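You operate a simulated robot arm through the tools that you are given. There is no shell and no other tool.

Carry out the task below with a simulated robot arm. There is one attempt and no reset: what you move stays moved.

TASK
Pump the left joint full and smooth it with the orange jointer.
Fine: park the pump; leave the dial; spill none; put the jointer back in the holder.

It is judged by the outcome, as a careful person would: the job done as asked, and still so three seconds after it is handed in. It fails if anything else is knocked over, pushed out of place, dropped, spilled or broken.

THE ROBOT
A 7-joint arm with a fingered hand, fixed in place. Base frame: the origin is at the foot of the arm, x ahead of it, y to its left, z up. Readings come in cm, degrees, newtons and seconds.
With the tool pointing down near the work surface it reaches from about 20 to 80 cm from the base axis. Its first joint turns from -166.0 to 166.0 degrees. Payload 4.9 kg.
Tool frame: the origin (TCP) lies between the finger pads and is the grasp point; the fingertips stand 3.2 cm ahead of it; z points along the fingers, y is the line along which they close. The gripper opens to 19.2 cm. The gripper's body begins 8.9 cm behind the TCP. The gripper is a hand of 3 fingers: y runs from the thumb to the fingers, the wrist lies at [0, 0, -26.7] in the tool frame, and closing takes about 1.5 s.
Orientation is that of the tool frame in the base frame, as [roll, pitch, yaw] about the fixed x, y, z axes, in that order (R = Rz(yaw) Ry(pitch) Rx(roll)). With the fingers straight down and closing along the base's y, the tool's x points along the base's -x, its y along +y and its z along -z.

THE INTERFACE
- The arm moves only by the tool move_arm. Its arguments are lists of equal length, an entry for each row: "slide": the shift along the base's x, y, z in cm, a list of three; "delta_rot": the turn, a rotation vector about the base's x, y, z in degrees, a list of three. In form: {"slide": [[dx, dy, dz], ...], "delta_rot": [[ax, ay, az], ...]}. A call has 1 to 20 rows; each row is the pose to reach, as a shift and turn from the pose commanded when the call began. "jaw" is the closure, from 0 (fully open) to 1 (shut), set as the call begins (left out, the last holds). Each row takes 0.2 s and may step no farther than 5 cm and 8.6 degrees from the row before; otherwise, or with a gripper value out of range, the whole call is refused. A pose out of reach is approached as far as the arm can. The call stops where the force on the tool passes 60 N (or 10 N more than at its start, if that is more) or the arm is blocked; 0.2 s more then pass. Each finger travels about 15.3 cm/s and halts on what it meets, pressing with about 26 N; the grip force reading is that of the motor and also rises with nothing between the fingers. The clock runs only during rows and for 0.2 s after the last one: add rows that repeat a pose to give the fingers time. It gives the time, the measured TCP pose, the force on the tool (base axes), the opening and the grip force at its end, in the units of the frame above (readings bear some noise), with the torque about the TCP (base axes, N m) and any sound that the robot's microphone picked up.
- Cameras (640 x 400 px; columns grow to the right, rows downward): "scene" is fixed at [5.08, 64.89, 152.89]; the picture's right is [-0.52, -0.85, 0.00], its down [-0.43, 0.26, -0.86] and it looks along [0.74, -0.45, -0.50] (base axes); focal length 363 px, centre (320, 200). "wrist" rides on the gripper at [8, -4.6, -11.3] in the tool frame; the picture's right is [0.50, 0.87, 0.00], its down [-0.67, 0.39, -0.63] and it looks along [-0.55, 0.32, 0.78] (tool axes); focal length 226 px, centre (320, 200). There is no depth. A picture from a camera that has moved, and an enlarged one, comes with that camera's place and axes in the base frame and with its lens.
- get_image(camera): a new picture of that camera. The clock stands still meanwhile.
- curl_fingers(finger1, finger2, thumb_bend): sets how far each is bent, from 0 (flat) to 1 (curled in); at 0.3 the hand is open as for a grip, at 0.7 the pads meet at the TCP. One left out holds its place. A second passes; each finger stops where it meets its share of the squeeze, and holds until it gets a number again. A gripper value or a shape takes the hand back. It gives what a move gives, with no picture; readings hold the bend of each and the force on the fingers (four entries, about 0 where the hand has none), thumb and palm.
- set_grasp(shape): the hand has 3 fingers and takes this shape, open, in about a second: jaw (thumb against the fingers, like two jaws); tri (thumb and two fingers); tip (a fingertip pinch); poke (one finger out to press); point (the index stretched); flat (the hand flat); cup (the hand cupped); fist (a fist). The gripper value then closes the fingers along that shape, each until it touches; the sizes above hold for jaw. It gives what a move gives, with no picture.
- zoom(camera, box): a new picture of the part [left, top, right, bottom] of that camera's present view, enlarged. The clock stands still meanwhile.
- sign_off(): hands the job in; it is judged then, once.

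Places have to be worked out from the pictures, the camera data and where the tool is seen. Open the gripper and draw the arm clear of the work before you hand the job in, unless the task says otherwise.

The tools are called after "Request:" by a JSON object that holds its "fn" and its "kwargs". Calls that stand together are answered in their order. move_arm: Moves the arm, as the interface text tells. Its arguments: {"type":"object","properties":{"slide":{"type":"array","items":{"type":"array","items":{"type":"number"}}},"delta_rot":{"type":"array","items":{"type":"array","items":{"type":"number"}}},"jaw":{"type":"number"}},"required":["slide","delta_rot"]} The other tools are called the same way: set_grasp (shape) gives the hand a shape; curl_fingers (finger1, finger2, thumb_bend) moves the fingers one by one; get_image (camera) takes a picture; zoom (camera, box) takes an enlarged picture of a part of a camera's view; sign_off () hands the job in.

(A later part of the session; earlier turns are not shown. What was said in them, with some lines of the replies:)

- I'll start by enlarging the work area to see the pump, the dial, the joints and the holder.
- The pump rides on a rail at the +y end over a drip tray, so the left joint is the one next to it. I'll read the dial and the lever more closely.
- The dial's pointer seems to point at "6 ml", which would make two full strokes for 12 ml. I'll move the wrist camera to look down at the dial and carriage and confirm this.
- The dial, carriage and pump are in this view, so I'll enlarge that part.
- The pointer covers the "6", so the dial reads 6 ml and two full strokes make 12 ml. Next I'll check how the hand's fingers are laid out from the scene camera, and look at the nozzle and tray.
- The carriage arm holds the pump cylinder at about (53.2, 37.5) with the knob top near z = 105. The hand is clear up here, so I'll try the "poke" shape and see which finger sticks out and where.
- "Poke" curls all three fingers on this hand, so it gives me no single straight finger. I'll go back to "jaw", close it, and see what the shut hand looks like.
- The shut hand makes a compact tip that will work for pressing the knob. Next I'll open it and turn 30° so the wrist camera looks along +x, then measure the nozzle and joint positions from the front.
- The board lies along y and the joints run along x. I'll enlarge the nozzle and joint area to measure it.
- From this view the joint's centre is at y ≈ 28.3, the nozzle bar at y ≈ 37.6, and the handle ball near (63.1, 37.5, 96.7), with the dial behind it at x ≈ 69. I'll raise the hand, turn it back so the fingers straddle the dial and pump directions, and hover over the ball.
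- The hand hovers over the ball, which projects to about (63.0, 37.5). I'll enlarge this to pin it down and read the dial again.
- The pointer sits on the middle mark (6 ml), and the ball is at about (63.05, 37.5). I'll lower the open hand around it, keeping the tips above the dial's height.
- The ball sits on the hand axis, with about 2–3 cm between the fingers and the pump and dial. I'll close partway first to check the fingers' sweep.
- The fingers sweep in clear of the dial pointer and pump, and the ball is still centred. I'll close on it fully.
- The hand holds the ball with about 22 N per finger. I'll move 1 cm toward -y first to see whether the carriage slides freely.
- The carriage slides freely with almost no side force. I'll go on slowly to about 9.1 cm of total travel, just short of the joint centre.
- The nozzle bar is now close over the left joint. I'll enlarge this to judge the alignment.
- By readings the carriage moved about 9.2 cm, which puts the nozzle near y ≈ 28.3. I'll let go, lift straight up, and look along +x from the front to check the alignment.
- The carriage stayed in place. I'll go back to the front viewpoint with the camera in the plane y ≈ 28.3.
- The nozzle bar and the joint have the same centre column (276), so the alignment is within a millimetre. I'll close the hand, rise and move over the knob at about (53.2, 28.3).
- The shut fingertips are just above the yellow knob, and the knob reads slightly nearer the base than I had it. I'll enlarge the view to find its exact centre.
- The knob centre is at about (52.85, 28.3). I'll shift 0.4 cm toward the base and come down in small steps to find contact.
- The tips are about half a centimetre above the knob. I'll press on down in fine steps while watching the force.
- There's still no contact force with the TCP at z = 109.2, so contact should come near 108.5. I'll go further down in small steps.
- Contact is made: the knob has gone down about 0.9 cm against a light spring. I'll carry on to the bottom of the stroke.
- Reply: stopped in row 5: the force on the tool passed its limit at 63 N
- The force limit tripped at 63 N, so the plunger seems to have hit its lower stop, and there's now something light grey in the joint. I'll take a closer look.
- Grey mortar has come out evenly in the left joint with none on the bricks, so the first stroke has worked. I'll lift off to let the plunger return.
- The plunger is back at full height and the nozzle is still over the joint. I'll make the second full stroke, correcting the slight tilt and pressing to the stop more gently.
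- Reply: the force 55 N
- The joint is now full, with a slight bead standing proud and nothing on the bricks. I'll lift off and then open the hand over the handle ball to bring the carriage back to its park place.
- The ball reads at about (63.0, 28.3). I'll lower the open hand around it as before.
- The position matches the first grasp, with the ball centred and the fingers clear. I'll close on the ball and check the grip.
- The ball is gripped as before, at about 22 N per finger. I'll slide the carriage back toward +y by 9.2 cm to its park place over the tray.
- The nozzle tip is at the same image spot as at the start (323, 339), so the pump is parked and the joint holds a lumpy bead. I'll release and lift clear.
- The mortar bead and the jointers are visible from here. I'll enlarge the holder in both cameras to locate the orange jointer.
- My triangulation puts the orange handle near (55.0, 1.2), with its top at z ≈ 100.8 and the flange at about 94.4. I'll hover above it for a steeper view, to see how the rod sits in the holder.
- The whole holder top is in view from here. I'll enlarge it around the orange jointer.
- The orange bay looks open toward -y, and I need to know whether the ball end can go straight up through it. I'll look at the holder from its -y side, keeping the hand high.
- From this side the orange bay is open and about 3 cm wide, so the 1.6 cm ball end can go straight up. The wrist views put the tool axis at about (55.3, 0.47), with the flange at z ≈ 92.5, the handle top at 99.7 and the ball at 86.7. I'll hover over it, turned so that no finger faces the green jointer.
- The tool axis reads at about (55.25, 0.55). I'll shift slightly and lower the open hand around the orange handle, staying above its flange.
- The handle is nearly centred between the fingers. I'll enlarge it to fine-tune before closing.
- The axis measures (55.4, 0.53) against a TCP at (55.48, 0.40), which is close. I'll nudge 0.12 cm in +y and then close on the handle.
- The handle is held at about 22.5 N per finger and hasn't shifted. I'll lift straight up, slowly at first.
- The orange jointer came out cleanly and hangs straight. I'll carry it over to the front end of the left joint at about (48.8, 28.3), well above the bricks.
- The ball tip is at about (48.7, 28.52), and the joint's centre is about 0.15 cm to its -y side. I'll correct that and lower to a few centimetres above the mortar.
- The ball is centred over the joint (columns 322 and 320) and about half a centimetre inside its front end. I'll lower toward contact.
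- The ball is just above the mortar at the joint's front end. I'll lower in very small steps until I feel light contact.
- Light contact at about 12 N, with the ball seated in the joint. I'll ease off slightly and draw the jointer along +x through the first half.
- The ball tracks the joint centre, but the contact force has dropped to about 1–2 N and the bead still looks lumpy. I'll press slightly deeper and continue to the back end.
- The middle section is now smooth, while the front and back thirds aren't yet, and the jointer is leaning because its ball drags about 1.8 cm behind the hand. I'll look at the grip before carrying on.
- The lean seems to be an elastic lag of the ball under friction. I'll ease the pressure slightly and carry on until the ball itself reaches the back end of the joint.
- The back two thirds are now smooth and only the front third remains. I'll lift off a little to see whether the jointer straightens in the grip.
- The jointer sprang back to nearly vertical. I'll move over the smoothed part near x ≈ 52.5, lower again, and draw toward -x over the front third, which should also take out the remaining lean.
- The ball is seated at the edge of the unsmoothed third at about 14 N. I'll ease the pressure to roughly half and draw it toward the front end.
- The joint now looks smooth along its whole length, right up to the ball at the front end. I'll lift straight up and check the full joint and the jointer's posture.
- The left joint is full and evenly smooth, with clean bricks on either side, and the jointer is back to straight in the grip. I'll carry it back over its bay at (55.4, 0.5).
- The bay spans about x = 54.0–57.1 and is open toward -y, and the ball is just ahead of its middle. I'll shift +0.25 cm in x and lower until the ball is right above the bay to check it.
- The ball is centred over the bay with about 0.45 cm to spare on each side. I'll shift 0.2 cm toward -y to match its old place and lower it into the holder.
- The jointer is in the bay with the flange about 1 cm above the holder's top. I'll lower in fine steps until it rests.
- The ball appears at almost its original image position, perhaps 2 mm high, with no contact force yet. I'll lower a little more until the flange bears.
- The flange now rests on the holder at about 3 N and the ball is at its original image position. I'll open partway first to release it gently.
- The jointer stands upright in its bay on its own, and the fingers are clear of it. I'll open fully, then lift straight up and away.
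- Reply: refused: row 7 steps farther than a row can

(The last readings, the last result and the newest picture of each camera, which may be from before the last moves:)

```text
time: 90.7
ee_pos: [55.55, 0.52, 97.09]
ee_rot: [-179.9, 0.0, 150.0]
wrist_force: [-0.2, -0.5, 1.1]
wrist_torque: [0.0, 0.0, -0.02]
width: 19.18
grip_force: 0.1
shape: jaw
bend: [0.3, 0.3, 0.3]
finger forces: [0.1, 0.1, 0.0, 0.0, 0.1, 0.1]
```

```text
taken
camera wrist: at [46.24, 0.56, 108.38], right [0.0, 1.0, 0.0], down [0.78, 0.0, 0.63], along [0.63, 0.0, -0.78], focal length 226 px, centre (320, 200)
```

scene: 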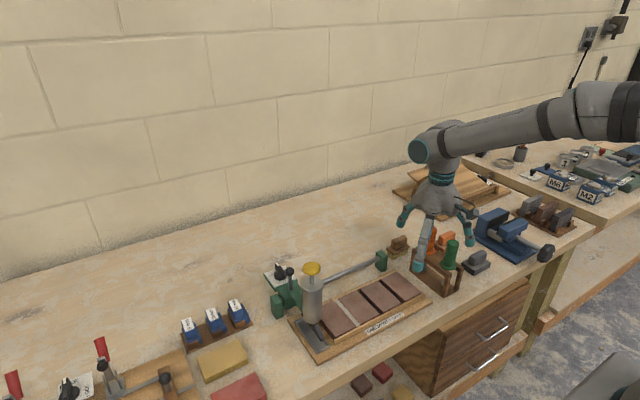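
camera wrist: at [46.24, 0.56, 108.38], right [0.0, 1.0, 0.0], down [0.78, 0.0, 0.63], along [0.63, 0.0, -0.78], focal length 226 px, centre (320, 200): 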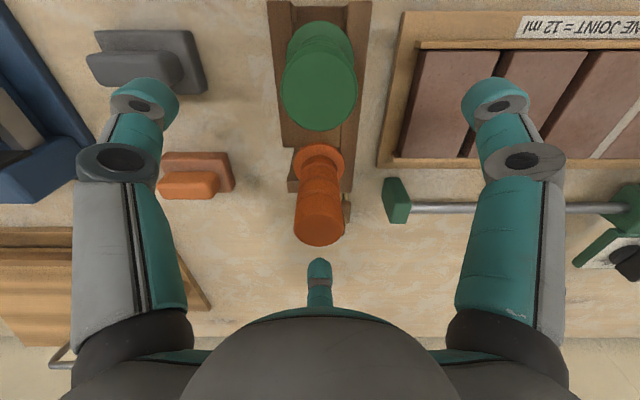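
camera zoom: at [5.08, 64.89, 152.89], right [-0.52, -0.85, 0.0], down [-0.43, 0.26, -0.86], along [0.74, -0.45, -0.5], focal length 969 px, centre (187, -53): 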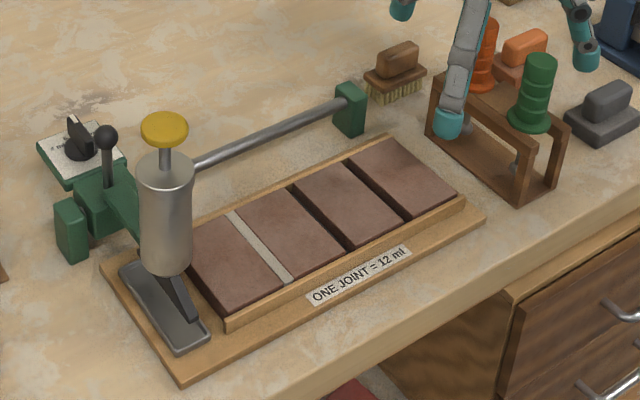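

The hand is open and everything looks in place, but the lift was refused because one row stepped too far. I'll lift straight up with smaller steps.

Request:
{"fn": "move_arm", "kwargs": {"slide": [[0, 0, 1.5], [0, 0, 4], [0, 0, 7.5], [0, 0, 11], [0, 0, 15], [0, 0, 19], [-3, 2, 21], [-6, 4, 23], [-8, 6, 24], [-8, 6, 24]], "delta_rot": [[0, 0, 0], [0, 0, 0], [0, 0, 0], [0, 0, 0], [0, 0, 0], [0, 0, 0], [0, 0, 0], [0, 0, 0], [0, 0, 0], [0, 0, 0]]}}

Request:
{"fn": "zoom", "kwargs": {"camera": "scene", "box": [250, 220, 490, 370]}}

Request:
{"fn": "zoom", "kwargs": {"camera": "scene", "box": [405, 220, 475, 300]}}

Request:
{"fn": "zoom", "kwargs": {"camera": "scene", "box": [260, 255, 310, 290]}}

Request:
{"fn": "get_image", "kwargs": {"camera": "wrist"}}

```text
time: 92.9
ee_pos: [47.42, 6.41, 121.09]
ee_rot: [-179.9, 0.0, 150.0]
wrist_force: [0.0, 0.5, -0.3]
wrist_torque: [0.01, 0.0, 0.01]
width: 19.19
grip_force: 0.0
shape: jaw
bend: [0.3, 0.3, 0.3]
finger forces: [0.1, 0.1, 0.1, 0.0, 0.1, 0.0]
```

```text
2.67 times, centred on (370, 295) of scene
camera zoom: at [5.08, 64.89, 152.89], right [-0.52, -0.85, 0.0], down [-0.43, 0.26, -0.86], along [0.74, -0.45, -0.5], focal length 969 px, centre (187, -53)
```

zoom: 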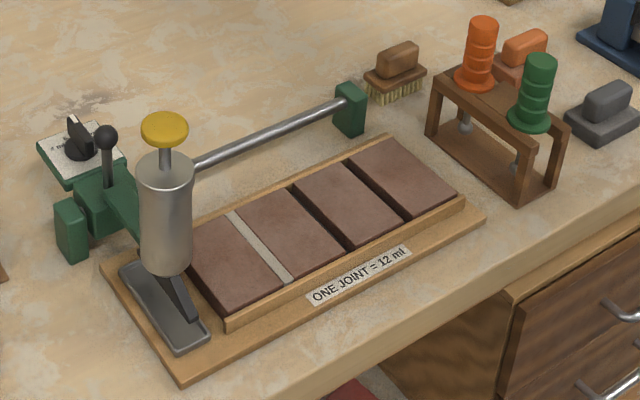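

```text
5.00 times, centred on (440, 260) of scene
camera zoom: at [5.08, 64.89, 152.89], right [-0.52, -0.85, 0.0], down [-0.43, 0.26, -0.86], along [0.74, -0.45, -0.5], focal length 1816 px, centre (-280, -100)
```

zoom: 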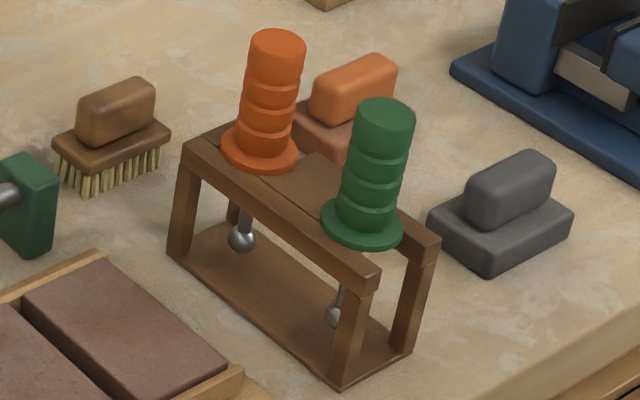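

```text
11.43 times, centred on (285, 272) of scene
camera zoom: at [5.08, 64.89, 152.89], right [-0.52, -0.85, 0.0], down [-0.43, 0.26, -0.86], along [0.74, -0.45, -0.5], focal length 4152 px, centre (720, -629)
```

zoom: 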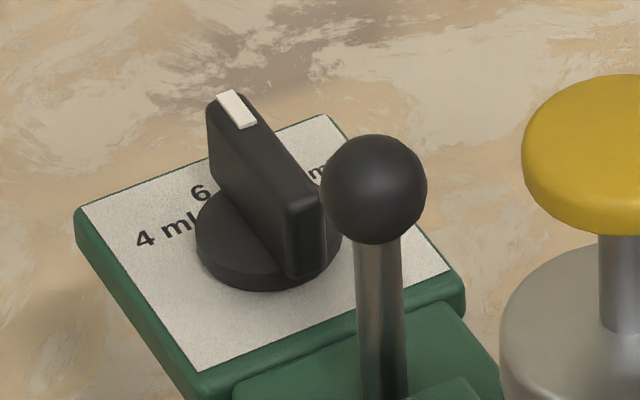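

```text
taken
camera wrist: at [38.14, 6.48, 132.37], right [0.0, 1.0, 0.0], down [0.78, 0.0, 0.63], along [0.63, 0.0, -0.78], focal length 226 px, centre (320, 200)
```

wrist: 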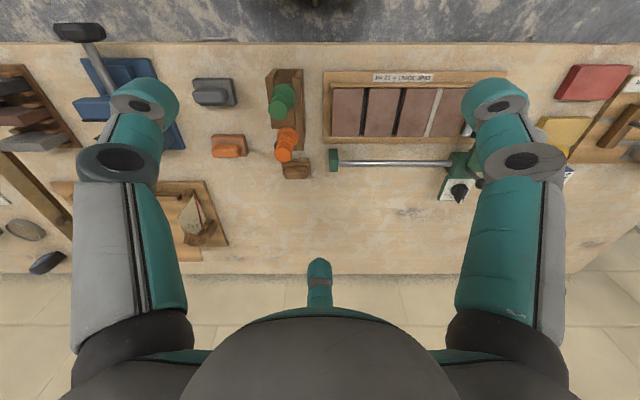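

The jointer, pump and dial all match their starting pictures. I'll check the finished joint and the tray once more before handing in.

Request:
{"fn": "zoom", "kwargs": {"camera": "scene", "box": [290, 285, 390, 360]}}

Request:
{"fn": "zoom", "kwargs": {"camera": "wrist", "box": [320, 60, 470, 160]}}

```text
5.33 times, centred on (340, 322) of scene
camera zoom: at [5.08, 64.89, 152.89], right [-0.52, -0.85, 0.0], down [-0.43, 0.26, -0.86], along [0.74, -0.45, -0.5], focal length 1937 px, centre (213, -453)
```

zoom: 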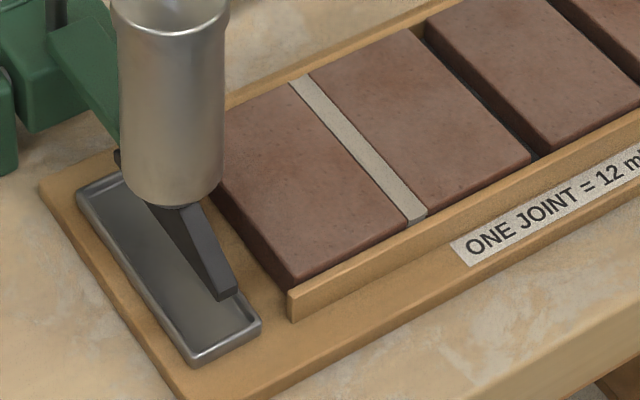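

```text
4.00 times, centred on (395, 110) of wrist
camera zoom: at [38.14, 6.48, 132.37], right [0.0, 1.0, 0.0], down [0.78, 0.0, 0.63], along [0.63, 0.0, -0.78], focal length 904 px, centre (20, 560)
```

zoom: 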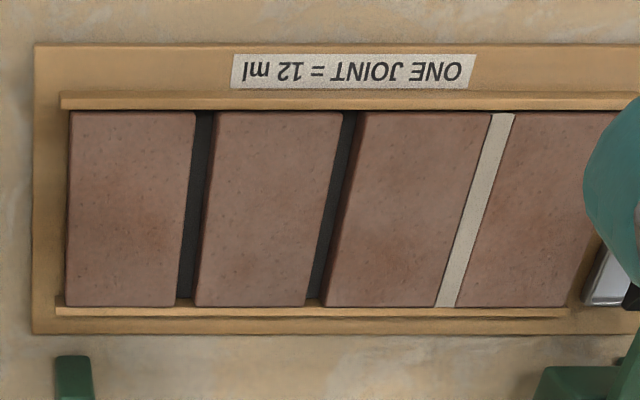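

The left joint is full and smooth end to end, the bricks and tray are clean, and the pump is parked. The dial is unchanged, the orange jointer is back in its holder, and the open hand is clear, so I'm handing in.

Request:
{"fn": "sign_off", "kwargs": {}}

```text
The job is handed in.
```

The left joint is pumped full and smoothed end to end with the orange jointer, and the job is handed in.

- **Filling:** the dial reads 6 ml and the label says one joint takes 12 ml, so I gave it two full strokes with the nozzle over the left joint. I saw no mortar on the bricks or in the drip tray.
- **Smoothing:** the first pass left the front third lumpy, so I went over that part again. The last pictures show it even along its whole length.
- **Left as found:** the pump is parked over its tray, the dial is still on 6 ml, and the orange jointer is back upright in its holder. The last pictures of the work area match the first ones, with nothing else moved.

The first pump stroke met its stop hard enough to trip the arm's 60 N force limit. I pressed the second one more gently, and I saw no harm to the pump.
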